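You operate a simulated robot arm through the tools that you are given. There is no shell and no other tool. Be economical: measure what you need, move in short steps, check, and stop when the job is done.

You run a simulated two-armed robot. Do the job below in one go: nothing can be reset, and whatever is moved stays where it is left.

JOB
Pick up the red pouch with one hand, pass it to the other hand and put it on the shelf of the grey table. Open the left cupboard door, take the yellow sack clip that says "No. 29" from the top of the grey table and put it on the left floor of the blue cupboard and shut the door again. Close the bench hopper lid. Turn the bench dose knob to 0.15 L. Lift the intake lid open. The order is free. Set down upright: red pouch.

Only the result counts: the job must be done as asked and must still hold three seconds after the hand-in. Knocking over, shifting, dropping, spilling or breaking anything else fails it. Lids that push on must go on centred and level and be pressed home; caps that screw on are set level and turned clockwise until they are tight.

ROBOT AND FRAMES
Two 7-joint arms with two-finger parallel grippers on one trunk, on a base that drives. Base frame: it is fixed to the floor where the robot stands at the start and does not move with it; the origin is under the middle of the robot, x ahead of it, y to its left, z up. Readings come in m, rad, newtons and seconds.
The left shoulder is at the start at [0.06, 0.189, 1.128], the right one opposite. With the tool pointing down near the work surface each hand reaches from about 0.1 to 0.64 m from the robot's upright axis, wherever it stands, measured 20 degrees to its own side. Places, roughly: bench dose knob [1.9, 0.4, 1.1]; bench hopper lid [2, 0.2, 1.2]; intake lid [-6, -7.8, 0.9]; left cupboard door [2.4, -2.8, 0.5]; left floor of the blue cupboard [2.6, -2.8, 0.1]; shelf of the grey table [0.5, 0, 0.3]. Payload 3.43 kg a hand.
Tool frame (each hand has its own): the origin (TCP) lies between the finger pads and is the grasp point; the fingertips stand 0.03 m ahead of it; z points along the fingers, y is the line along which they close. The gripper opens to 0.094 m. The fingers are 0.028 m wide and 0.01 m thick; the gripper's body (0.05 by 0.096 m) begins 0.055 m behind the TCP.
Orientation is that of the tool frame in the base frame, as a unit quaternion [w, x, y, z]. With the fingers straight down and closing along the base's y, the tool's x points along the base's -x, its y along +y and its z along -z.

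CONTROLS
- The arms move only by the tool drive_tool. It takes "left_moves", "right_moves" or both (then of equal length, played together; a hand with none holds still); each is text: rows parted by semicolons, each of 7 numbers parted by spaces: the shift along the tool's x, y, z in m, then the turn, a rotation vector about the tool's x, y, z in rad, then the finger opening in m, from 0 to 0.094. In form: dx dy dz ax ay az grip; .... A call has 1 to 8 rows; each row shifts and turns the commanded pose from where the row before left it, along the tool's axes as they then stand. A row lasts 0.2 s, in which the tool goes at most 0.05 m and 0.15 rad; a call with a longer step from one row to the next is refused whole, and so is a gripper value outside its range. Where a pose cannot be reached the arm comes as near as it can. A force on the tool above 40 N (or 10 N above the force at the start of the call, whichever is more), or a blocked arm, ends the call early, and 0.2 s more pass. Each finger travels about 0.153 m/s and halts on what it meets, pressing with about 40 N; the grip force reading is that of the motor and also rises with nothing between the fingers. The clock runs only during rows and for 0.2 s after the last one: add rows that do not move to give the fingers time. It gives the time, the measured TCP pose, the force on the tool (base axes), the opening and the grip force at its end, in the units of the frame above (readings bear some noise), with the torque about the TCP (base axes, N m) and any sound that the robot's microphone picked up, and new pictures: "views" is both (left out), scene, wrist or none (wrist: the cameras of the hands that moved).
- Cameras (640 x 400 px; columns grow to the right, rows downward): "scene" is now at [0.0201, 0.0064, 1.6648]; the picture's right is [0.13, -0.99, 0.00], its down [-0.84, -0.11, -0.53] and it looks along [0.53, 0.07, -0.85] (base axes); focal length 286 px, centre (320, 200). "left" rides on the left gripper at [0.076, -0.014, -0.102] in its tool frame; the picture's right is [0.18, 0.98, 0.00], its down [-0.75, 0.14, -0.64] and it looks along [-0.63, 0.12, 0.77] (tool axes); focal length 243 px, centre (320, 200). "right" rides on the right gripper at [0.076, 0.014, -0.102] in its tool frame; the picture's right is [-0.18, 0.98, 0.00], its down [-0.75, -0.14, -0.64] and it looks along [-0.63, -0.12, 0.77] (tool axes); focal length 243 px, centre (320, 200). There is no depth. A picture from a camera that has moved, and an enlarged one, comes with that camera's place and axes in the base frame and with its lens. The place of the scene camera against the robot may be out by one fixed shift of up to 0.012 m in any direction.
- raise_lower(by): slides the trunk up (or, below 0, down) by that many m; the arms and the scene camera ride with it, the base frame stays. It gives what a move gives, with no picture.
- roll_base(legs): drives the robot by 1 to 6 legs, each [ahead, left, turn to the left] in m, m and rad, along the robot's own axes; the way and the turn of a leg run together, so that a leg with both is an arc; at most 1.5 m and 3.142 rad a leg. The arms and the cameras ride along, it lands a little off, and it stops where it bumps. It gives what a move gives, and a new picture of the scene camera.
- turn_head(pan, tilt): turns the head with the scene camera to pan (to the left, within 1.501 rad either way) and tilt (down, from -0.506 to 1.204), counted from straight ahead of the robot. It gives what a move gives, and a new picture of the scene camera.
- inspect(camera, box): a new picture of the part [left, top, right, bottom] of that camera's present view, enlarged. No time passes.
- job_done(): hands the job in; it is judged then, once.

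Work in short steps. Places have to be worked out from the pictures, the camera data and where the tool is seen: move nearer, look again, correct. Check each grasp and each placing, and mend what went wrong. You have 165 turns and 260 pictures in all, those below and enlarged ones among them. Open the grippers and draw the arms clear of the work before you hand the job in, unless the task says otherwise.

The tools are called after ">>>" as a command line: name --argument value ..., lists and objects as JSON in quotes. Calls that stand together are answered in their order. drive_tool: Moves the arms, as the interface text tells. Its arguments: {"type":"object","properties":{"left_moves":{"type":"string"},"right_moves":{"type":"string"},"views":{"type":"string","enum":["both","scene","wrist","none"]}},"required":[]} The other tools are called the same way: raise_lower (by) slides the trunk up or down; roll_base (legs) drives the base; turn_head (pan, tilt) turns the head that bears the scene camera; inspect (camera, box) takes an enlarged picture of a part of a camera's view; job_done () hands the job in.

At the start:

```text
t: 0.0
left_tcp_pos: [0.5046, 0.2406, 1.0108]
left_ee_rot: [0.0, 0.0, 1.0, 0.0]
left_force: [0.5, -0.4, -0.2]
left_wrist_torque: [0.01, -0.02, 0.0]
left_grip_width: 0.0938
left_finger_force: 0.1
right_tcp_pos: [0.3254, -0.1216, 1.0549]
right_ee_rot: [0.0, 0.0, 1.0, 0.0]
right_force: [0.1, -0.3, 0.0]
right_wrist_torque: [-0.02, 0.0, 0.0]
right_grip_width: 0.0941
right_finger_force: 0.0
trunk travel left (down, up): [-0.8, 0.19]
robot x, y, heading: [-0.0009, -0.0004, -0.0]
head pan, tilt: [0.129, 1.007]
```

scene: 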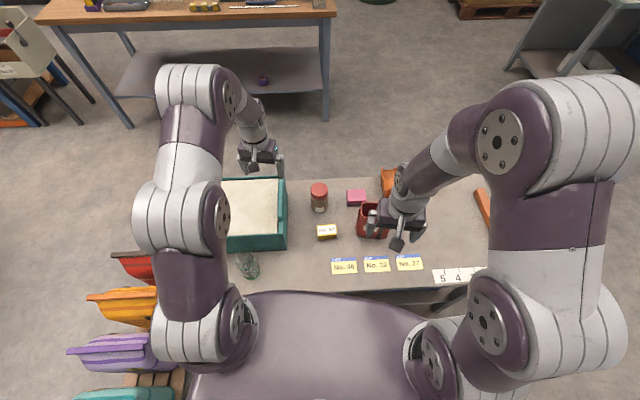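
right: 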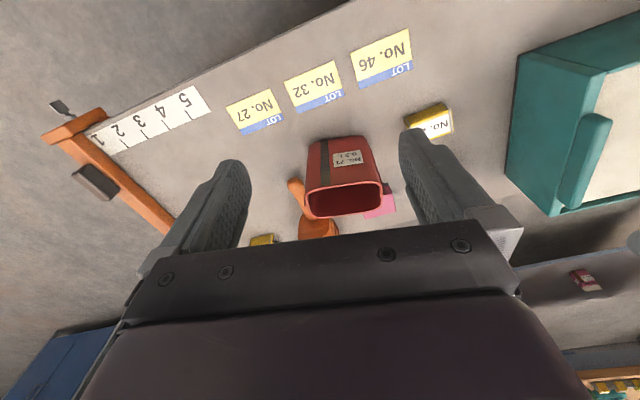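
left: 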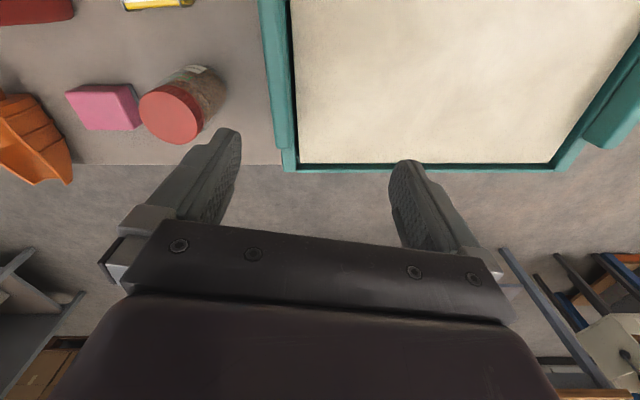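

I start by enlarging the table area in the scene and right wrist views, to identify the pouch and clips.

>>> inspect --camera "scene" --box '[220, 160, 500, 300]'

>>> inspect --camera "right" --box '[200, 30, 480, 250]'

```text
2.29 times, centred on (360, 230) of scene
camera zoom: at [0.0201, 0.0064, 1.6648], right [0.13, -0.99, 0.0], down [-0.84, -0.11, -0.53], along [0.53, 0.07, -0.85], focal length 653 px, centre (229, 131)
```

zoom: 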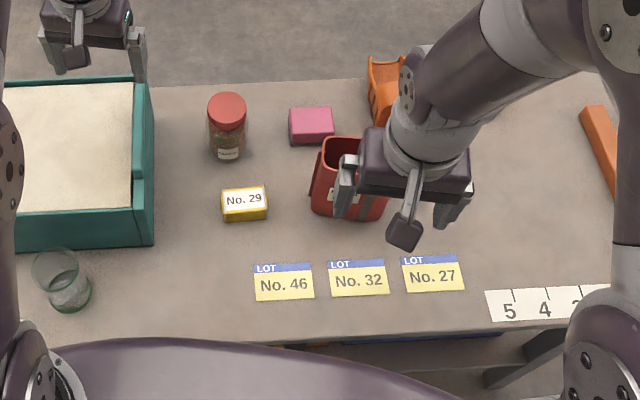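

```text
1.82 times, centred on (340, 140) of right
camera zoom: at [0.2516, -0.107, 1.158], right [0.18, 0.98, 0.0], down [0.75, -0.14, 0.64], along [0.63, -0.12, -0.77], focal length 441 px, centre (284, 309)
```

zoom: 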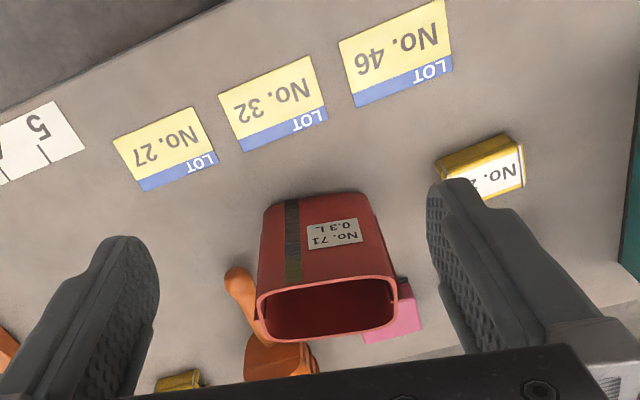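

The red pouch ("No. 71") stands at about (0.48, -0.11), roughly 0.10 wide along y, 0.055 thick and 0.15 tall. I move the right hand above it and start turning it so the fingers close across the thin side.

>>> drive_tool --right_moves "-0.04 0.0025 0 0 0 -0.14 0.094; -0.0386 0 0 0 0 -0.14 0.094; -0.02 0 0 0 0 -0.15 0.094; 0 0 0 0 0 -0.15 0.094; 0 0 0 0 0 -0.15 0.094; 0 0 0 0 0 -0.15 0.094; 0 0 0 0 0 -0.15 0.094; 0 0 0 0 0 -0.15 0.094"

```text
t: 1.8
left_tcp_pos: [0.5058, 0.2403, 1.0121]
left_ee_rot: [0.0, 0.0, 1.0, 0.0]
left_force: [0.7, -0.6, 0.5]
left_wrist_torque: [0.03, 0.03, 0.01]
left_grip_width: 0.0938
left_finger_force: 0.0
right_tcp_pos: [0.4243, -0.1081, 1.0557]
right_ee_rot: [0.0, -0.557, 0.83, -0.001]
right_force: [-0.2, 0.1, 0.0]
right_wrist_torque: [-0.01, -0.02, 0.01]
right_grip_width: 0.0938
right_finger_force: 0.0
trunk travel left (down, up): [-0.8, 0.19]
robot x, y, heading: [-0.0002, 0.0021, 0.001]
head pan, tilt: [0.129, 1.007]
camera scene: at [0.0201, 0.0065, 1.6648], right [0.13, -0.99, 0.0], down [-0.84, -0.11, -0.53], along [0.53, 0.07, -0.85], focal length 286 px, centre (320, 200)
camera right: at [0.3832, -0.1731, 1.1578], right [-0.84, 0.54, 0.0], down [0.42, 0.64, 0.64], along [0.35, 0.54, -0.77], focal length 243 px, centre (320, 200)
```

scene: 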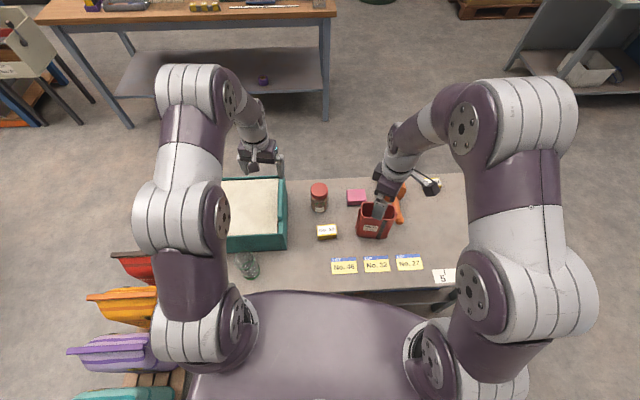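
right: 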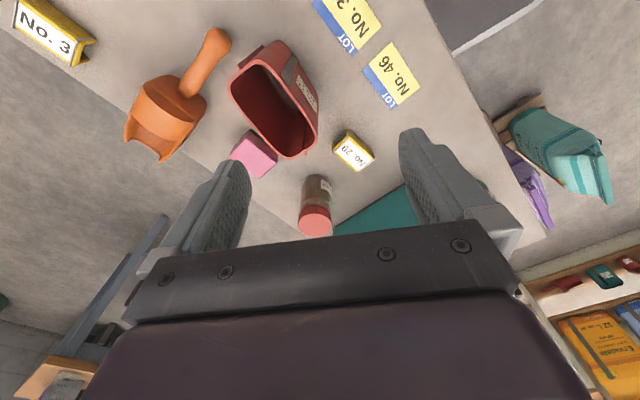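

Let me enlarge the pouch for its rim corners and yaw.

>>> inspect --camera "right" --box '[180, 20, 380, 180]'

>>> inspect --camera "scene" --box '[290, 150, 470, 270]'

```text
2.50 times, centred on (280, 100) of right
camera zoom: at [0.3832, -0.1731, 1.1578], right [-0.84, 0.54, 0.0], down [0.42, 0.64, 0.64], along [0.35, 0.54, -0.77], focal length 606 px, centre (420, 450)
```

zoom: 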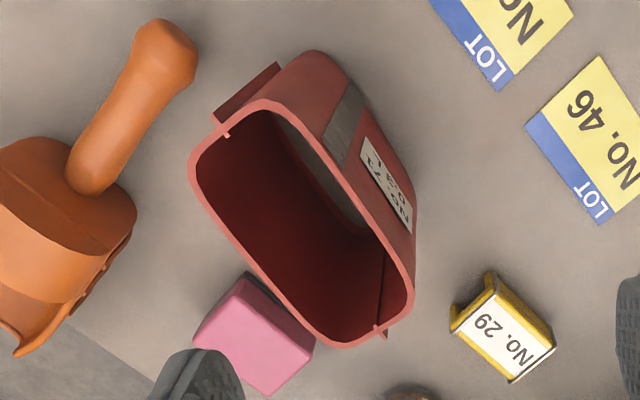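

```text
3.33 times, centred on (380, 210) of scene
camera zoom: at [0.0201, 0.0065, 1.6648], right [0.13, -0.99, 0.0], down [-0.84, -0.11, -0.53], along [0.53, 0.07, -0.85], focal length 952 px, centre (120, 167)
```

zoom: 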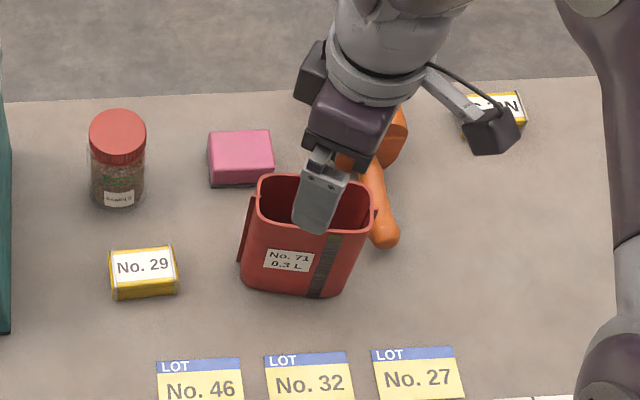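

Rim centre works out at about (0.479, -0.113), long side along y. I finish the turn and centre over it.

>>> drive_tool --right_moves "0 0 0 0 0 -0.13 0.094; 0 0 0 0 0 -0.13 0.094; 0 0 0 0 0 -0.131 0.094; 0.005 -0.045 0 0 0 0 0.094; 0 -0.01 0.04 0 0 0 0.094; 0 0 0.03 0 0 0 0.094; 0 0 0 0 0 0 0.094"

```text
t: 3.4
left_tcp_pos: [0.5057, 0.2407, 1.0117]
left_ee_rot: [-0.001, 0.0, 1.0, 0.001]
left_force: [-0.5, -0.2, 0.0]
left_wrist_torque: [0.01, 0.0, 0.02]
left_grip_width: 0.0943
left_finger_force: 0.1
right_tcp_pos: [0.4805, -0.1141, 0.9872]
right_ee_rot: [-0.001, -0.707, 0.707, 0.0]
right_force: [0.4, 0.2, -0.1]
right_wrist_torque: [-0.02, 0.04, -0.02]
right_grip_width: 0.0941
right_finger_force: 0.1
trunk travel left (down, up): [-0.8, 0.19]
robot x, y, heading: [0.0022, -0.0029, -0.003]
head pan, tilt: [0.129, 1.007]
camera scene: at [0.0204, 0.0065, 1.6648], right [0.13, -0.99, 0.0], down [-0.84, -0.11, -0.53], along [0.53, 0.07, -0.85], focal length 286 px, centre (320, 200)
camera right: at [0.4667, -0.188, 1.0896], right [-0.98, 0.18, 0.0], down [0.14, 0.75, 0.64], along [0.12, 0.63, -0.77], focal length 243 px, centre (320, 200)
```

scene: 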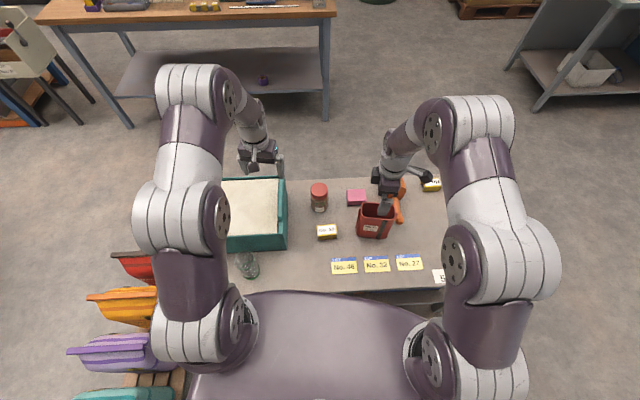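
right: 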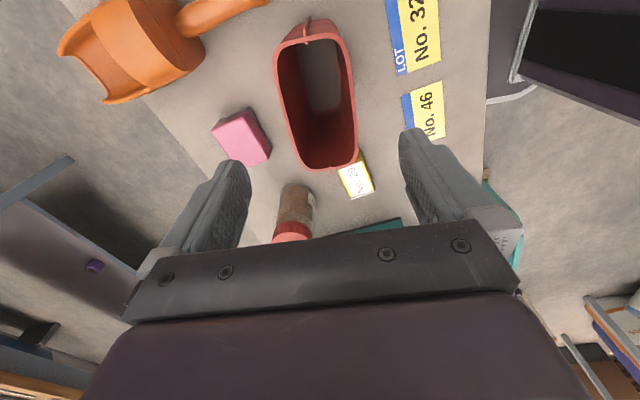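

Rim centre confirmed near (0.477, -0.116), at z about 0.89. I descend with a small correction and close.

>>> drive_tool --right_moves "0.002 0.003 0.04 0 0 0 0.094; 0 0 0.04 0 0 0 0.094; 0 0 0.035 0 0 0 0.094; 0 0 0 0 0 0 0.094; 0 0 0 0 0 0 0.045; 0 0 0 0 0 0 0.03; 0 0 0 0 0 0 0.03"

```text
t: 5.0
left_tcp_pos: [0.5063, 0.2405, 1.0111]
left_ee_rot: [0.0, 0.0, 1.0, 0.0]
left_force: [-0.3, 0.2, -0.8]
left_wrist_torque: [0.0, -0.03, -0.04]
left_grip_width: 0.0944
left_finger_force: 0.0
right_tcp_pos: [0.475, -0.1166, 0.873]
right_ee_rot: [0.0, 0.707, -0.707, 0.001]
right_force: [0.2, -0.1, 0.2]
right_wrist_torque: [-0.01, 0.02, 0.02]
right_grip_width: 0.0632
right_finger_force: 40.3
trunk travel left (down, up): [-0.8, 0.19]
robot x, y, heading: [-0.0013, -0.0035, 0.002]
head pan, tilt: [0.129, 1.007]
camera scene: at [0.0201, 0.0064, 1.6648], right [0.13, -0.99, 0.0], down [-0.84, -0.11, -0.53], along [0.53, 0.07, -0.85], focal length 286 px, centre (320, 200)
camera right: at [0.4619, -0.1917, 0.9741], right [-0.98, 0.18, 0.0], down [0.14, 0.75, 0.64], along [0.12, 0.63, -0.77], focal length 243 px, centre (320, 200)
```

scene: 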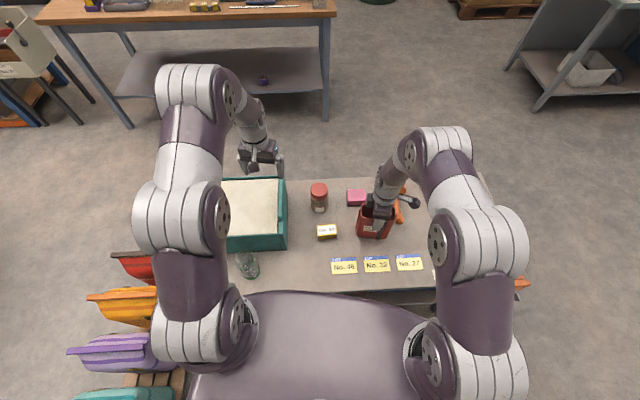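
right: 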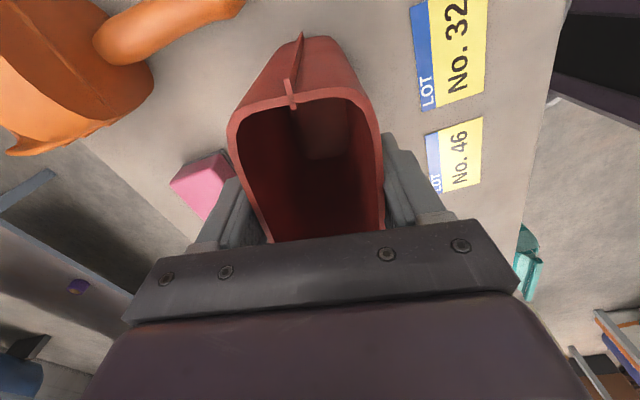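

Gripped at 0.063 m. I lift straight up while the left hand pitches its fingers forward.

>>> drive_tool --right_moves "0 0 -0.03 0 0 0 0.03; 0 0 -0.04 0 0 0 0.03; 0 0 -0.04 0 0 0 0.03; 0 0 -0.04 0 0 0 0.03; 0 0 -0.04 0 0 0 0.03; 0 0 0 0 0 0.14 0.03; 0 0 0 0 0 0.14 0.03" --left_moves "0 0 -0.03 0 0 0 0.094; 0 0 -0.03 0 0 0 0.094; 0 0 0 0 -0.14 0 0.094; 0 0 0 0 -0.14 0 0.094; 0 0 0 0 -0.14 0 0.094; 0 0 0 0 -0.14 0 0.094; 0 0 0 0 -0.14 0 0.094" --views "scene"

```text
t: 6.6
left_tcp_pos: [0.5051, 0.2393, 1.0741]
left_ee_rot: [0.332, 0.001, 0.943, 0.0]
left_force: [0.9, 0.2, -0.2]
left_wrist_torque: [-0.05, -0.02, 0.01]
left_grip_width: 0.0941
left_finger_force: 0.0
right_tcp_pos: [0.4752, -0.1161, 1.0594]
right_ee_rot: [0.0, -0.6, 0.8, 0.0]
right_force: [-0.1, 0.4, 0.2]
right_wrist_torque: [-0.02, -0.01, 0.0]
right_grip_width: 0.063
right_finger_force: 39.8
trunk travel left (down, up): [-0.8, 0.19]
robot x, y, heading: [-0.0025, -0.0032, 0.003]
head pan, tilt: [0.129, 1.007]
camera scene: at [0.0184, 0.0063, 1.6648], right [0.13, -0.99, 0.0], down [-0.84, -0.11, -0.54], along [0.53, 0.07, -0.84], focal length 286 px, centre (320, 200)
```

scene: 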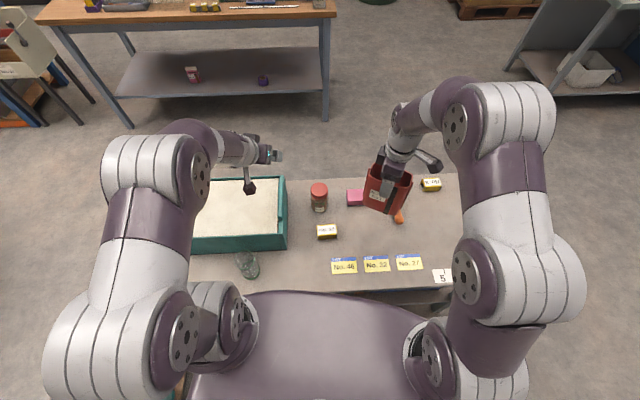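

I finish turning the pouch (thin side along y) and draw the left hand back.

>>> drive_tool --right_moves "0 0 0 0 0 0.148 0.03; 0 0 0 0 0 0.148 0.03; 0 0 0 0 0 0.148 0.03; 0 0 0 0 0 0.148 0.03; 0 0 0 0 0 0.148 0.03; 0 0 0 0 0 0.148 0.03; 0 0 0 0 0 0.148 0.03; 0 0 0 0 0 0.148 0.03" --left_moves "0.025 0 -0.0205 0 0 0 0.094; 0.025 0 -0.0205 0 0 0 0.094; 0.025 0 -0.0205 0 0 0 0.094; 0.025 0 -0.0205 0 0 0 0.094; 0.025 0 -0.0205 0 0 0 0.094; 0 0 0 0 0 0 0.094; 0 0 0 0 0 0 0.094; 0 0 0 0 0 0 0.094" --views "scene"

>>> drive_tool --right_moves "0 0.02 0 0 0 0.107 0.03; 0 0.02 0 0 0 0 0.03; -0.01 0.02 0 0 0 0 0.03; -0.01 0.02 0 0 0 0 0.03; -0.01 0.02 0 0 0 0 0.03; -0.01 0 0 0 0 0 0.03" --views "both"

```text
t: 8.4
left_tcp_pos: [0.3597, 0.2376, 1.0694]
left_ee_rot: [0.343, 0.0, 0.94, 0.0]
left_force: [-0.4, -0.3, 0.0]
left_wrist_torque: [-0.02, 0.03, -0.03]
left_grip_width: 0.0941
left_finger_force: 0.1
left hand out of reach, approached as far as the arm can: row 1
right_tcp_pos: [0.4772, -0.1163, 1.0608]
right_ee_rot: [0.0, -0.051, 0.999, 0.0]
right_force: [0.1, 0.6, -0.2]
right_wrist_torque: [0.0, -0.04, 0.02]
right_grip_width: 0.063
right_finger_force: 40.1
trunk travel left (down, up): [-0.8, 0.19]
robot x, y, heading: [-0.0026, -0.0012, 0.002]
head pan, tilt: [0.129, 1.007]
camera scene: at [0.02, 0.0064, 1.6648], right [0.13, -0.99, 0.0], down [-0.84, -0.11, -0.53], along [0.53, 0.07, -0.85], focal length 286 px, centre (320, 200)
```

scene: 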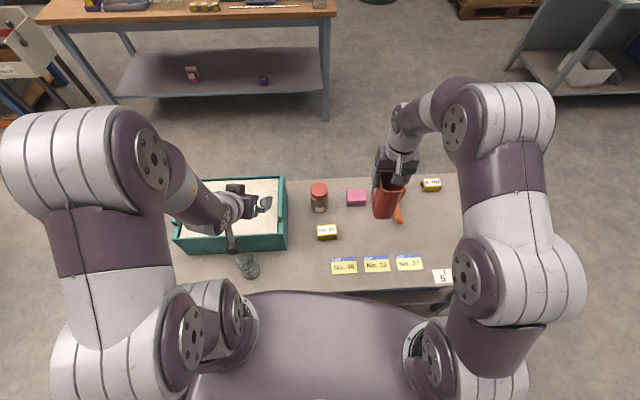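

```text
t: 9.8
left_tcp_pos: [0.3586, 0.2379, 1.0694]
left_ee_rot: [0.343, -0.001, 0.939, 0.001]
left_force: [-0.3, 0.0, -0.5]
left_wrist_torque: [0.01, -0.03, 0.01]
left_grip_width: 0.094
left_finger_force: 0.1
right_tcp_pos: [0.5153, -0.0164, 1.0608]
right_ee_rot: [0.0, 0.0, 1.0, 0.0]
right_force: [-0.2, -0.7, -0.2]
right_wrist_torque: [-0.02, 0.04, 0.01]
right_grip_width: 0.0631
right_finger_force: 40.2
trunk travel left (down, up): [-0.8, 0.19]
robot x, y, heading: [-0.0026, -0.0025, -0.001]
head pan, tilt: [0.129, 1.007]
camera scene: at [0.0207, 0.0059, 1.6648], right [0.13, -0.99, 0.0], down [-0.84, -0.11, -0.53], along [0.53, 0.07, -0.85], focal length 286 px, centre (320, 200)
camera right: at [0.4392, -0.0007, 1.1634], right [0.18, 0.98, 0.0], down [0.75, -0.14, 0.64], along [0.63, -0.12, -0.77], focal length 243 px, centre (320, 200)
```

scene: 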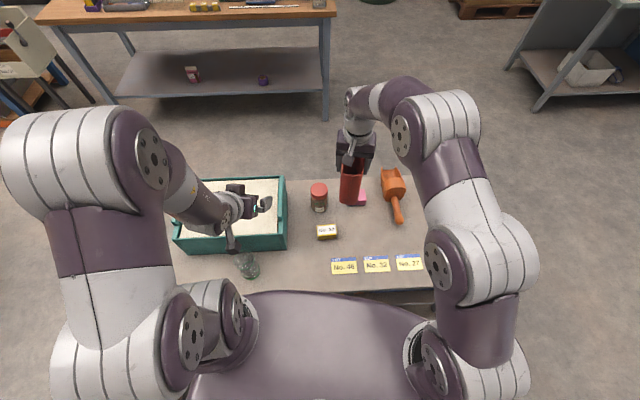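
right: 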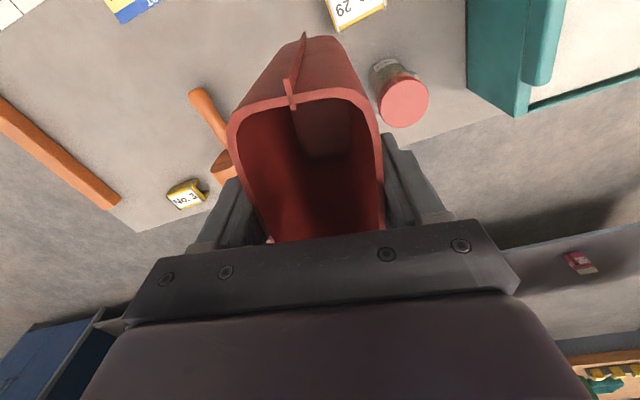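

Pouch hangs with its long side along x at (0.515, -0.016), bottom about 0.928. I bring the left hand in line in front of it, more nearly level.

>>> drive_tool --left_moves "0 -0.03 0 0 -0.12 0 0.094; 0 -0.035 0 0 -0.12 0 0.094; 0 -0.035 0 0 -0.11 0 0.094; 0 -0.035 0 0 0 0 0.094; 0 -0.035 0 0 0 0 0.094; 0 -0.035 0 0 0 0 0.094; 0 -0.035 0 0 0 0 0.094; 0 -0.014 0 0 0 0 0.094"

```text
t: 11.6
left_tcp_pos: [0.3947, 0.2127, 1.1212]
left_ee_rot: [0.494, -0.009, 0.869, -0.029]
left_force: [0.2, 0.8, 0.5]
left_wrist_torque: [0.0, 0.01, 0.01]
left_grip_width: 0.0941
left_finger_force: 0.1
left hand out of reach, approached as far as the arm can: row 1, 2, 3, 4, 5, 6, 7, 8
right_tcp_pos: [0.513, -0.016, 1.0609]
right_ee_rot: [0.0, 0.0, 1.0, 0.0]
right_force: [-0.3, 0.0, -0.9]
right_wrist_torque: [0.01, 0.01, 0.02]
right_grip_width: 0.0629
right_finger_force: 40.3
trunk travel left (down, up): [-0.8, 0.19]
robot x, y, heading: [0.0012, 0.0002, 0.009]
head pan, tilt: [0.129, 1.007]
camera scene: at [0.0201, 0.0065, 1.6648], right [0.13, -0.99, 0.0], down [-0.84, -0.11, -0.53], along [0.53, 0.07, -0.85], focal length 286 px, centre (320, 200)
camera left: at [0.2664, 0.1982, 1.1101], right [-0.08, 0.97, -0.22], down [-0.16, 0.2, 0.97], along [0.98, 0.12, 0.14], focal length 243 px, centre (320, 200)
```

scene: 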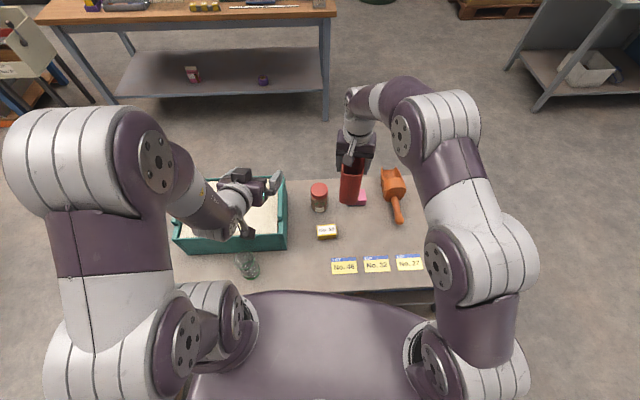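
left: 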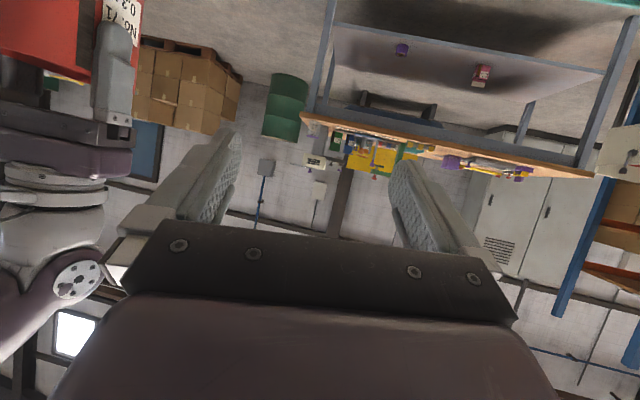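

The left wrist can't fold that close. I move the pouch further ahead with the right hand and bring the left forward and down to find reachable ground.

>>> drive_tool --right_moves "-0.04 0 0 0 0 0 0.03; -0.04 0 0 0 0 0 0.03; -0.02 0 0 0 0 0 0.03; 0 0 0 0 0 0 0.03" --left_moves "0 0 0 0 0 0 0.094; 0 0 0.04 0 0 0 0.094; 0 0 0.04 0 0 0 0.094; 0 0 0.03 0 0 0 0.094"

```text
t: 12.6
left_tcp_pos: [0.4878, 0.2305, 1.0657]
left_ee_rot: [0.495, -0.007, 0.869, -0.025]
left_force: [0.8, -0.2, 0.3]
left_wrist_torque: [-0.02, 0.01, 0.01]
left_grip_width: 0.0939
left_finger_force: 0.0
left hand out of reach, approached as far as the arm can: row 2, 3, 4
right_tcp_pos: [0.5634, -0.0253, 1.0402]
right_ee_rot: [-0.001, -0.001, 1.0, 0.0]
right_force: [-0.3, 0.3, -0.8]
right_wrist_torque: [-0.01, 0.04, 0.01]
right_grip_width: 0.063
right_finger_force: 39.9
right hand out of reach, approached as far as the arm can: row 1, 2, 3
trunk travel left (down, up): [-0.8, 0.19]
robot x, y, heading: [-0.0017, -0.0012, 0.003]
head pan, tilt: [0.129, 1.007]
camera scene: at [0.0223, 0.0069, 1.6648], right [0.13, -0.99, 0.0], down [-0.84, -0.11, -0.53], along [0.53, 0.07, -0.85], focal length 286 px, centre (320, 200)
camera right: at [0.4884, -0.0107, 1.1435], right [0.18, 0.98, 0.0], down [0.75, -0.14, 0.64], along [0.63, -0.12, -0.77], focal length 243 px, centre (320, 200)
camera left: at [0.3593, 0.2167, 1.0529], right [-0.08, 0.97, -0.21], down [-0.16, 0.19, 0.97], along [0.98, 0.11, 0.14], focal length 243 px, centre (320, 200)
```

scene: 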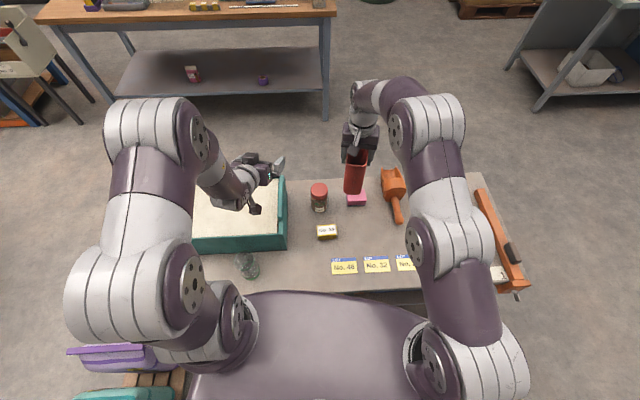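
right: 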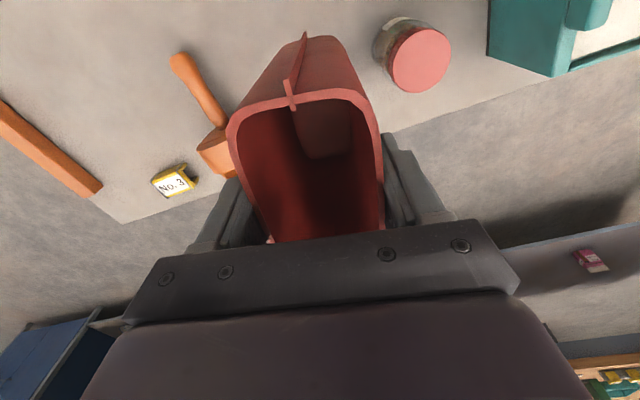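
left: 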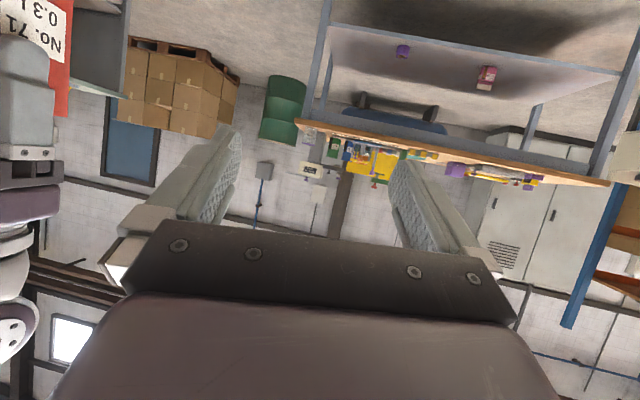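

Forward pointing is out of reach for the left at the midline, so I'll have the left hand point inward (-y) instead; the right turns the pouch back with its long side along y.

>>> drive_tool --right_moves "0.03 0 -0.01 0 0 -0.15 0.03; 0.03 0 -0.01 0 0 -0.15 0.03; 0 0 0 0 0 -0.15 0.03; 0 0 0 0 0 -0.15 0.03; 0 0 0 0 0 -0.15 0.03; 0 0 0 0 0 -0.15 0.03; 0 0 0 0 0 -0.15 0.03; 0 0 0 0 0 -0.15 0.03" --left_moves "0 0 0 0.128 0 0.076 0.094; 0 0 0 0.128 0 0.076 0.094; 0 0 0 0.128 0 0.076 0.094; 0 0 0 0.128 0 0.076 0.094; 0 0 0 0.128 0 0.076 0.094; 0 0 0 0.128 0 0.076 0.094; 0 0 0 0.128 0 0.076 0.094; 0 0 0 0.128 0 0.076 0.094" --views "scene"

```text
t: 14.4
left_tcp_pos: [0.4769, 0.2221, 1.0812]
left_ee_rot: [0.461, 0.302, 0.813, -0.189]
left_force: [-0.7, -0.2, -1.3]
left_wrist_torque: [0.06, 0.02, -0.02]
left_grip_width: 0.094
left_finger_force: 0.0
left hand out of reach, approached as far as the arm can: row 5, 6, 7, 8
right_tcp_pos: [0.5013, -0.0294, 1.0624]
right_ee_rot: [-0.001, -0.566, 0.824, -0.001]
right_force: [-0.9, 0.0, -0.3]
right_wrist_torque: [-0.02, -0.02, 0.02]
right_grip_width: 0.0629
right_finger_force: 39.7
trunk travel left (down, up): [-0.8, 0.19]
robot x, y, heading: [0.0004, 0.0011, -0.007]
head pan, tilt: [0.129, 1.007]
camera scene: at [0.0196, 0.0061, 1.6648], right [0.13, -0.99, 0.0], down [-0.84, -0.11, -0.53], along [0.53, 0.07, -0.85], focal length 286 px, centre (320, 200)
```

scene: 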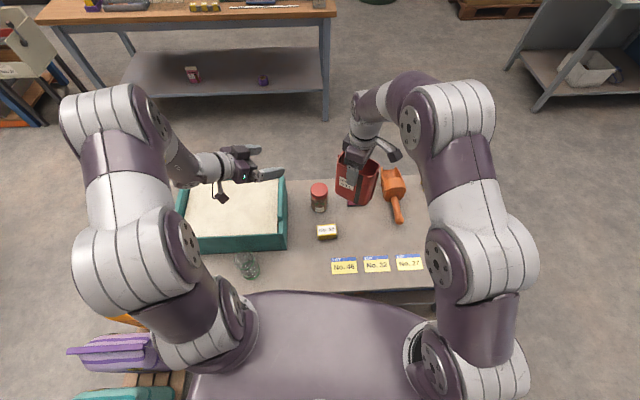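

The left arm stops at about 43° inward. I test whether it can come inward at that yaw, while the right clears and turns to match that diagonal.

>>> drive_tool --right_moves "0.028 -0.011 0 0 0 0.15 0.03; 0.028 0 0 0 0 0.15 0.03; 0.028 0 0 0 0 0.15 0.03; 0 0 0 0 0 0.15 0.03; 0 0 0 0 0 0.15 0.03; 0 0 0 0 0 0.15 0.03; 0 0 0 0 0 0.15 0.03; 0 0 0 0 0 0.15 0.03" --left_moves "0 0 0 0 0 0 0.094; 0.002 -0.026 0.028 0 0 0 0.094; 0.002 -0.026 0.028 0 0 0 0.094; 0.002 -0.026 0.028 0 0 0 0.094; 0.002 -0.026 0.028 0 0 0 0.094; 0 0 0 0 0 0 0.094; 0 0 0 0 0 0 0.094; 0 0 0 0 0 0 0.094" --views "scene"

```text
t: 16.2
left_tcp_pos: [0.4788, 0.0806, 1.0207]
left_ee_rot: [0.46, 0.302, 0.814, -0.188]
left_force: [-0.4, 0.2, 0.5]
left_wrist_torque: [0.01, 0.02, -0.02]
left_grip_width: 0.0936
left_finger_force: 0.0
right_tcp_pos: [0.4697, -0.1073, 1.0616]
right_ee_rot: [0.001, 0.001, 1.0, 0.0]
right_force: [0.0, 0.7, 0.3]
right_wrist_torque: [0.0, -0.02, 0.0]
right_grip_width: 0.0629
right_finger_force: 39.6
trunk travel left (down, up): [-0.8, 0.19]
robot x, y, heading: [0.0025, 0.0001, 0.002]
head pan, tilt: [0.129, 1.007]
camera scene: at [0.0199, 0.0061, 1.6648], right [0.13, -0.99, 0.0], down [-0.84, -0.11, -0.53], along [0.53, 0.07, -0.85], focal length 286 px, centre (320, 200)
```

scene: 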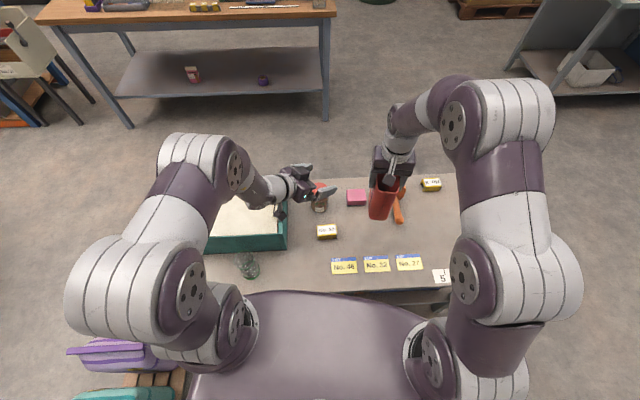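

It reaches here. Now the right turns to the matching diagonal and the left backs off along its axis.

>>> drive_tool --right_moves "0 0 0 0 0 0.15 0.03; 0 0 0 0 0 0.15 0.03; 0 0 0 0 0 0.15 0.03; 0 0 0 0 0 0.15 0.03; 0 0 0 0 0 0.15 0.03; 0 0 0 0 0 0 0.03" --left_moves "0.0125 -0.0163 -0.02 0 0 0 0.094; 0.0125 -0.0163 -0.02 0 0 0 0.094; 0.0125 -0.0163 -0.02 0 0 0 0.094; 0 0 0 0 0 0 0.094; 0 0 0 0 0 0 0.094; 0 0 0 0 0 0 0.094" --views "scene"

```text
t: 17.6
left_tcp_pos: [0.3929, 0.0899, 1.0218]
left_ee_rot: [0.461, 0.301, 0.813, -0.188]
left_force: [-0.5, 0.9, 0.3]
left_wrist_torque: [0.01, 0.02, 0.0]
left_grip_width: 0.0939
left_finger_force: 0.2
right_tcp_pos: [0.4691, -0.1077, 1.0631]
right_ee_rot: [0.0, 0.368, 0.93, -0.001]
right_force: [-0.4, -0.2, -0.2]
right_wrist_torque: [0.01, 0.03, 0.02]
right_grip_width: 0.0628
right_finger_force: 40.3
trunk travel left (down, up): [-0.8, 0.19]
robot x, y, heading: [-0.0007, -0.0034, 0.0]
head pan, tilt: [0.129, 1.007]
camera scene: at [0.0201, 0.0064, 1.6648], right [0.13, -0.99, 0.0], down [-0.84, -0.11, -0.53], along [0.53, 0.07, -0.85], focal length 286 px, centre (320, 200)
```

scene: 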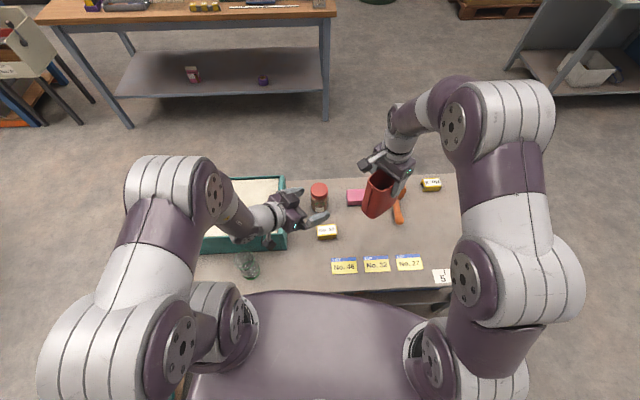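

Orientations match. The right brings the pouch onto the left hand's line, with a gap of about 3 cm left; then I check.

>>> drive_tool --right_moves "0.0245 0.0312 0 0 0 0 0.03; 0.0245 0.0312 0 0 0 0 0.03; 0.024 0.0312 0 0 0 0 0.03; 0 0 0 0 0 0 0.03" --left_moves "0.0075 0 0.0043 0 0 0 0.094; 0.0075 0 0.0043 0 0 0 0.094; 0 0 0 0 0 0 0.094; 0 0 0 0 0 0 0.094"

```text
t: 18.6
left_tcp_pos: [0.3919, 0.0899, 1.0042]
left_ee_rot: [0.461, 0.301, 0.814, -0.186]
left_force: [-0.4, 0.1, -0.1]
left_wrist_torque: [0.02, 0.0, 0.03]
left_grip_width: 0.094
left_finger_force: 0.1
right_tcp_pos: [0.4799, 0.0093, 1.0613]
right_ee_rot: [0.0, 0.367, 0.93, 0.001]
right_force: [0.0, 0.3, -0.3]
right_wrist_torque: [-0.01, -0.01, -0.01]
right_grip_width: 0.063
right_finger_force: 39.9
trunk travel left (down, up): [-0.8, 0.19]
robot x, y, heading: [0.0004, 0.0019, -0.003]
head pan, tilt: [0.129, 1.007]
camera scene: at [0.0199, 0.0059, 1.6648], right [0.13, -0.99, 0.0], down [-0.84, -0.11, -0.53], along [0.53, 0.07, -0.85], focal length 286 px, centre (320, 200)
camera right: at [0.4345, 0.0729, 1.1634], right [0.8, 0.59, 0.0], down [0.45, -0.62, 0.64], along [0.38, -0.52, -0.77], focal length 243 px, centre (320, 200)
camera left: at [0.2866, 0.1628, 0.9905], right [0.58, 0.79, -0.19], down [-0.02, 0.24, 0.97], along [0.81, -0.56, 0.15], focal length 243 px, centre (320, 200)
```

scene: 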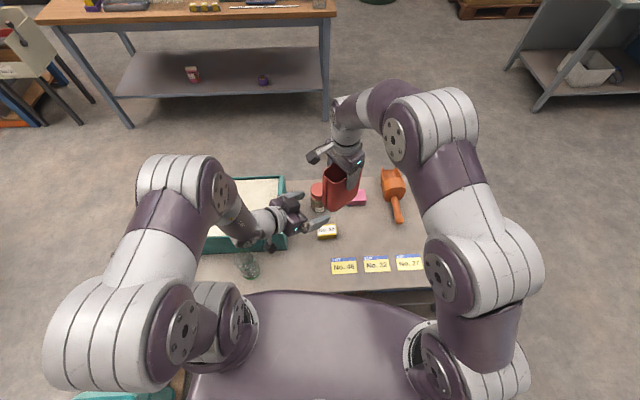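
right: 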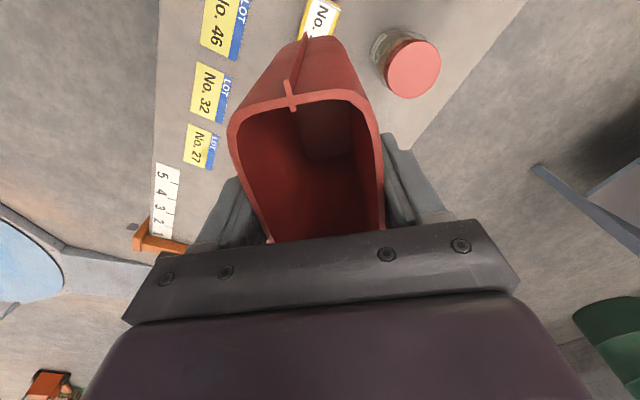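
left: 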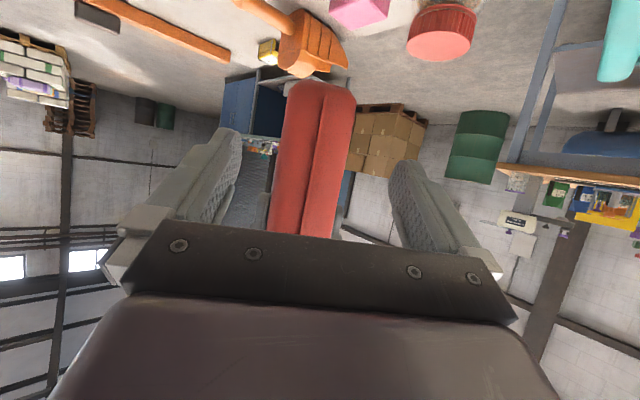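

The pouch is centred between the left fingers. I advance the left about 8 cm level and close it.

>>> drive_tool --left_moves "-0.014 0 0.024 0 0 0 0.094; -0.014 0 0.024 0 0 0 0.094; -0.014 0 0.024 0 0 0 0.094; 0 0 0 0 0 0 0.094; 0 0 0 0 0 0 0.06; 0 0 0 0 0 0 0.03; 0 0 0 0 0 0 0.03"

```text
t: 20.2
left_tcp_pos: [0.4532, 0.035, 1.0035]
left_ee_rot: [0.461, 0.302, 0.813, -0.187]
left_force: [1.4, -5.6, -2.0]
left_wrist_torque: [0.56, -0.24, -0.15]
left_grip_width: 0.0633
left_finger_force: 40.3
right_tcp_pos: [0.4793, 0.0098, 1.061]
right_ee_rot: [0.0, 0.366, 0.931, 0.0]
right_force: [-1.2, 6.0, 1.4]
right_wrist_torque: [-0.22, 0.32, 0.04]
right_grip_width: 0.063
right_finger_force: 40.0
trunk travel left (down, up): [-0.8, 0.19]
robot x, y, heading: [0.0008, -0.0, -0.002]
head pan, tilt: [0.129, 1.007]
camera scene: at [0.02, 0.0065, 1.6648], right [0.13, -0.99, 0.0], down [-0.84, -0.11, -0.53], along [0.53, 0.07, -0.85], focal length 286 px, centre (320, 200)
camera left: at [0.3467, 0.108, 0.9896], right [0.58, 0.79, -0.19], down [-0.02, 0.24, 0.97], along [0.81, -0.56, 0.15], focal length 243 px, centre (320, 200)
```

scene: 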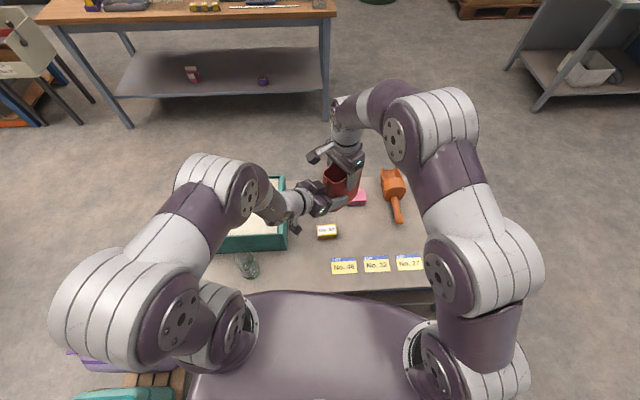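
left: 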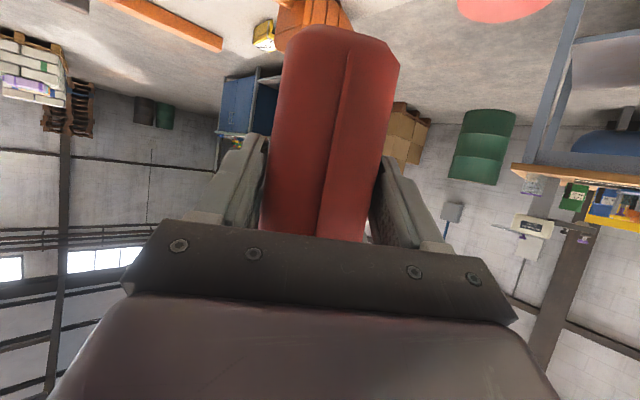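

Both hold it at 0.063 m. The right opens and rises.

>>> drive_tool --right_moves "0 0 0 0 0 0 0.07; 0 0 0 0 0 0 0.094; 0 0 0 0 0 0 0.094; 0 0 -0.03 0 0 0 0.094; 0 0 -0.03 0 0 0 0.094; 0 0 -0.03 0 0 0 0.094; 0 0 -0.03 0 0 0 0.094"

```text
t: 21.8
left_tcp_pos: [0.4527, 0.0352, 1.0029]
left_ee_rot: [0.462, 0.302, 0.813, -0.188]
left_force: [0.3, 0.5, -1.0]
left_wrist_torque: [-0.01, 0.0, -0.01]
left_grip_width: 0.063
left_finger_force: 40.7
right_tcp_pos: [0.4601, 0.001, 1.1463]
right_ee_rot: [0.0, 0.367, 0.93, 0.001]
right_force: [0.1, -0.4, -0.5]
right_wrist_torque: [-0.02, -0.03, -0.03]
right_grip_width: 0.094
right_finger_force: 0.0
right hand out of reach, approached as far as the arm can: row 6, 7
trunk travel left (down, up): [-0.8, 0.19]
robot x, y, heading: [-0.0016, 0.0014, -0.001]
head pan, tilt: [0.129, 1.007]
camera scene: at [0.0187, 0.0059, 1.6648], right [0.13, -0.99, 0.0], down [-0.84, -0.11, -0.54], along [0.53, 0.07, -0.84], focal length 286 px, centre (320, 200)
camera right: at [0.4141, 0.0648, 1.2487], right [0.8, 0.59, 0.0], down [0.46, -0.62, 0.64], along [0.38, -0.52, -0.77], focal length 243 px, centre (320, 200)
```

scene: 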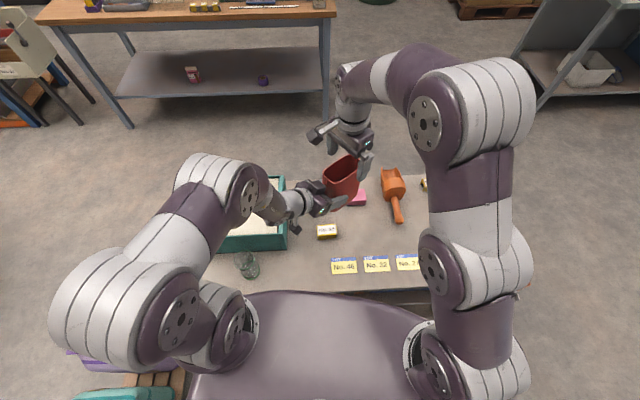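
right: 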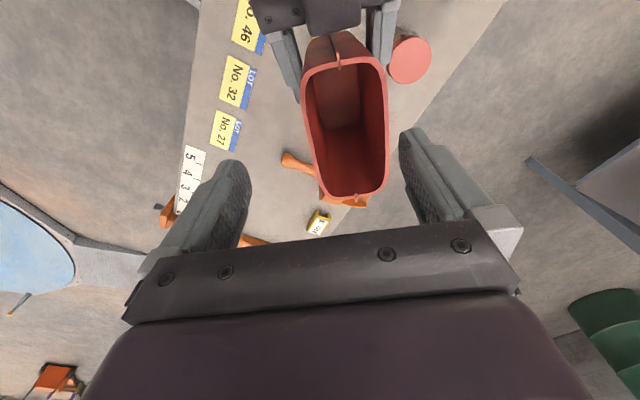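

Handover is done. Now I clear the right hand to its side and turn it back, then swing the left with the pouch away to the left.

>>> drive_tool --right_moves "-0.013 -0.033 0 0 0 0 0.094; -0.013 -0.033 0 0 0 0 0.094; -0.013 -0.033 0 0 0 0 0.094; 0 0 0.01 0 0 -0.15 0.094; 0 0 0.01 0 0 -0.15 0.094; 0 0 0.01 0 0 -0.15 0.094; 0 0 0 0 0 -0.15 0.094; 0 0 0 0 0 -0.15 0.094" --left_moves "0 0 0 0 0 0 0.03; 0 0 0 0 0 0 0.03; 0 0 0 0 0 0 0.03; 0.003 0.031 -0.031 0 0 0 0.03; 0.003 0.031 -0.031 0 0 0 0.03; 0.003 0.031 -0.031 0 0 0 0.03; 0.003 0.031 -0.031 0 0 0 0.03; 0 0 0 0 0 0 0.03"

>>> inspect --camera "right" --box '[360, 0, 560, 125]'

```text
t: 23.6
left_tcp_pos: [0.4514, 0.2014, 1.0496]
left_ee_rot: [0.461, 0.301, 0.813, -0.188]
left_force: [0.9, -0.2, -0.6]
left_wrist_torque: [0.0, -0.02, 0.03]
left_grip_width: 0.063
left_finger_force: 39.9
right_tcp_pos: [0.4222, -0.0985, 1.1167]
right_ee_rot: [0.0, -0.002, 1.0, 0.0]
right_force: [0.0, -0.3, 0.2]
right_wrist_torque: [0.01, -0.02, -0.01]
right_grip_width: 0.0938
right_finger_force: 0.1
trunk travel left (down, up): [-0.8, 0.19]
robot x, y, heading: [0.0028, 0.0029, 0.002]
head pan, tilt: [0.129, 1.007]
camera scene: at [0.02, 0.0055, 1.6648], right [0.13, -0.99, 0.0], down [-0.84, -0.11, -0.53], along [0.53, 0.07, -0.85], focal length 286 px, centre (320, 200)
camera right: at [0.3466, -0.0831, 1.2187], right [0.18, 0.98, 0.0], down [0.75, -0.14, 0.64], along [0.63, -0.12, -0.77], focal length 243 px, centre (320, 200)
camera left: at [0.3463, 0.2742, 1.0367], right [0.58, 0.79, -0.19], down [-0.02, 0.24, 0.97], along [0.81, -0.56, 0.15], focal length 243 px, centre (320, 200)
```

scene: 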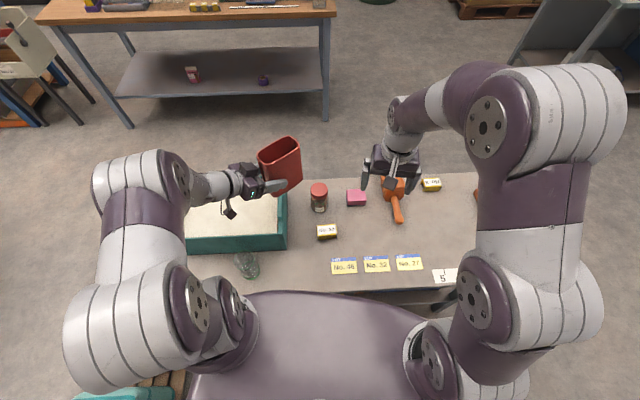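
right: 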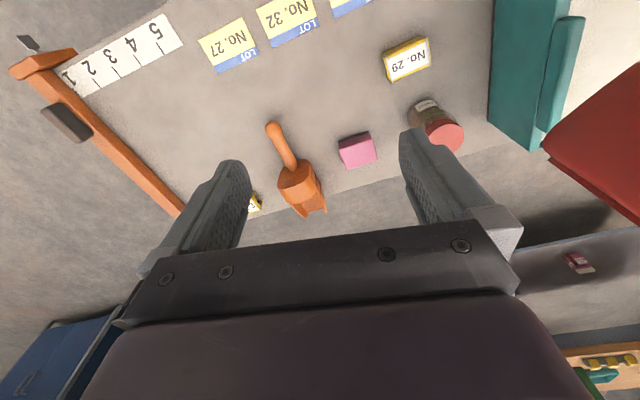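
left: 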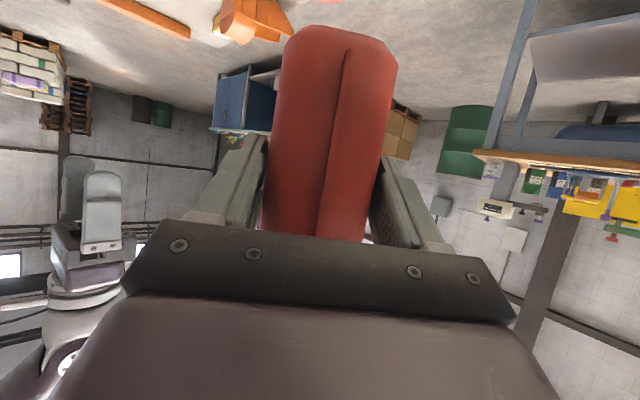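

```text
3.20 times, centred on (460, 62) of right
camera zoom: at [0.3466, -0.0831, 1.2187], right [0.18, 0.98, 0.0], down [0.75, -0.14, 0.64], along [0.63, -0.12, -0.77], focal length 776 px, centre (-128, 640)
```

zoom: 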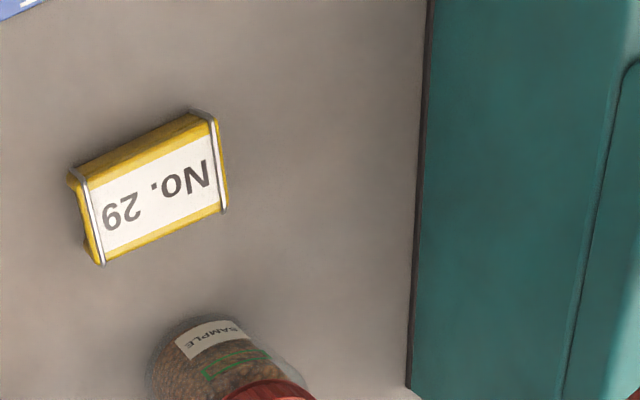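

Clip No. 29 is centred near (0.449, 0.040), long side about 0.069 and turned 13°. I move the pouch farther left and bring the right hand over the clip.

>>> drive_tool --right_moves "0 0 0.03 0 0 0 0.094; 0 0 0.04 0 0 0 0.094; 0 0 0.04 0 0 0 0.094; -0.009 0.045 0.02 0 0 0 0.094; -0.009 0.047 0.02 0 0 0 0.094; -0.009 0.047 0.02 0 0 -0.113 0.094; 0 0 0.03 0 0 -0.113 0.094; 0 0 0 0 0 0 0.094" --left_moves "0.0106 0.025 -0.0195 0 0 0 0.03; 0.0106 0.025 -0.0195 0 0 0 0.03; 0.0106 0.025 -0.0195 0 0 0 0.03; 0 0 0 0 0 0 0.03; 0 0 0 0 0 0 0.03; 0 0 0 0 0 0 0.03; 0 0 0 0 0 0 0.03; 0 0 0 0 0 0 0.03"

```text
refused: row 5 steps farther than a row can; nothing moved
```

>>> drive_tool --right_moves "0 0 0.03 0 0 0 0.094; 0 0 0.04 0 0 0 0.094; 0 0 0.04 0 0 0 0.094; -0.009 0.04 0.02 0 0 0 0.094; -0.009 0.04 0.02 0 0 0 0.094; -0.009 0.04 0.02 0 0 0 0.094; 0 0.019 0.03 0 0 -0.113 0.094; 0 0 0 0 0 -0.113 0.094" --left_moves "0.0106 0.025 -0.0195 0 0 0 0.03; 0.0106 0.025 -0.0195 0 0 0 0.03; 0.0106 0.025 -0.0195 0 0 0 0.03; 0 0 0 0 0 0 0.03; 0 0 0 0 0 0 0.03; 0 0 0 0 0 0 0.03; 0 0 0 0 0 0 0.03; 0 0 0 0 0 0 0.03"

```text
t: 25.4
left_tcp_pos: [0.4494, 0.229, 1.0439]
left_ee_rot: [0.453, 0.303, 0.819, -0.179]
left_force: [-0.2, -1.4, -0.1]
left_wrist_torque: [0.01, -0.03, 0.0]
left_grip_width: 0.0631
left_finger_force: 39.5
left hand out of reach, approached as far as the arm can: row 1, 2, 3
right_tcp_pos: [0.45, 0.0413, 0.9177]
right_ee_rot: [0.0, -0.113, 0.994, 0.0]
right_force: [0.3, -0.1, -0.1]
right_wrist_torque: [-0.03, 0.0, -0.02]
right_grip_width: 0.0938
right_finger_force: 0.1
trunk travel left (down, up): [-0.8, 0.19]
robot x, y, heading: [0.0023, -0.0033, -0.001]
head pan, tilt: [0.129, 1.007]
camera scene: at [0.0198, 0.0059, 1.6648], right [0.13, -0.99, 0.0], down [-0.84, -0.11, -0.53], along [0.53, 0.07, -0.85], focal length 286 px, centre (320, 200)
camera right: at [0.3724, 0.04, 1.0198], right [-0.04, 1.0, 0.0], down [0.77, 0.03, 0.64], along [0.64, 0.03, -0.77], focal length 243 px, centre (320, 200)
camera left: at [0.3435, 0.3017, 1.0342], right [0.57, 0.8, -0.18], down [-0.01, 0.22, 0.98], along [0.82, -0.56, 0.13], focal length 243 px, centre (320, 200)
```

scene: 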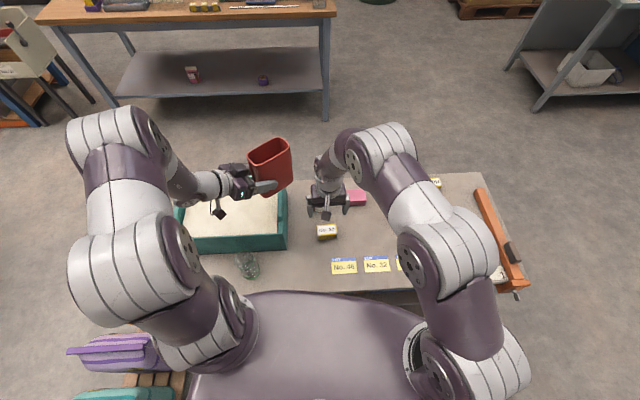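
right: 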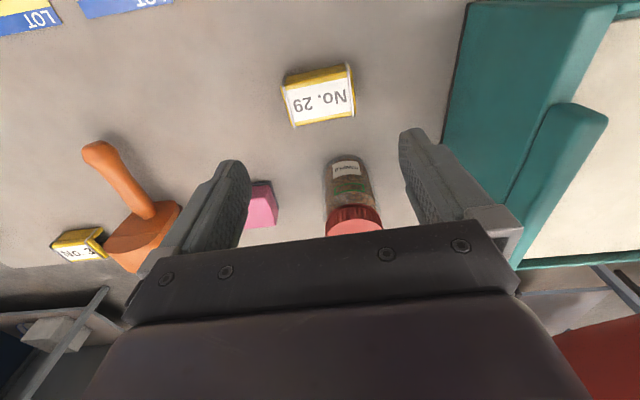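
left: 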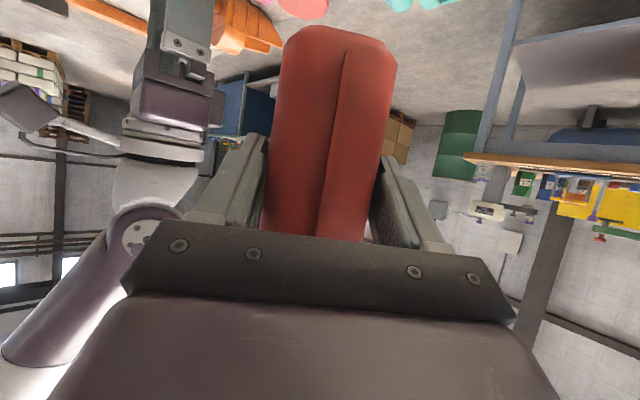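

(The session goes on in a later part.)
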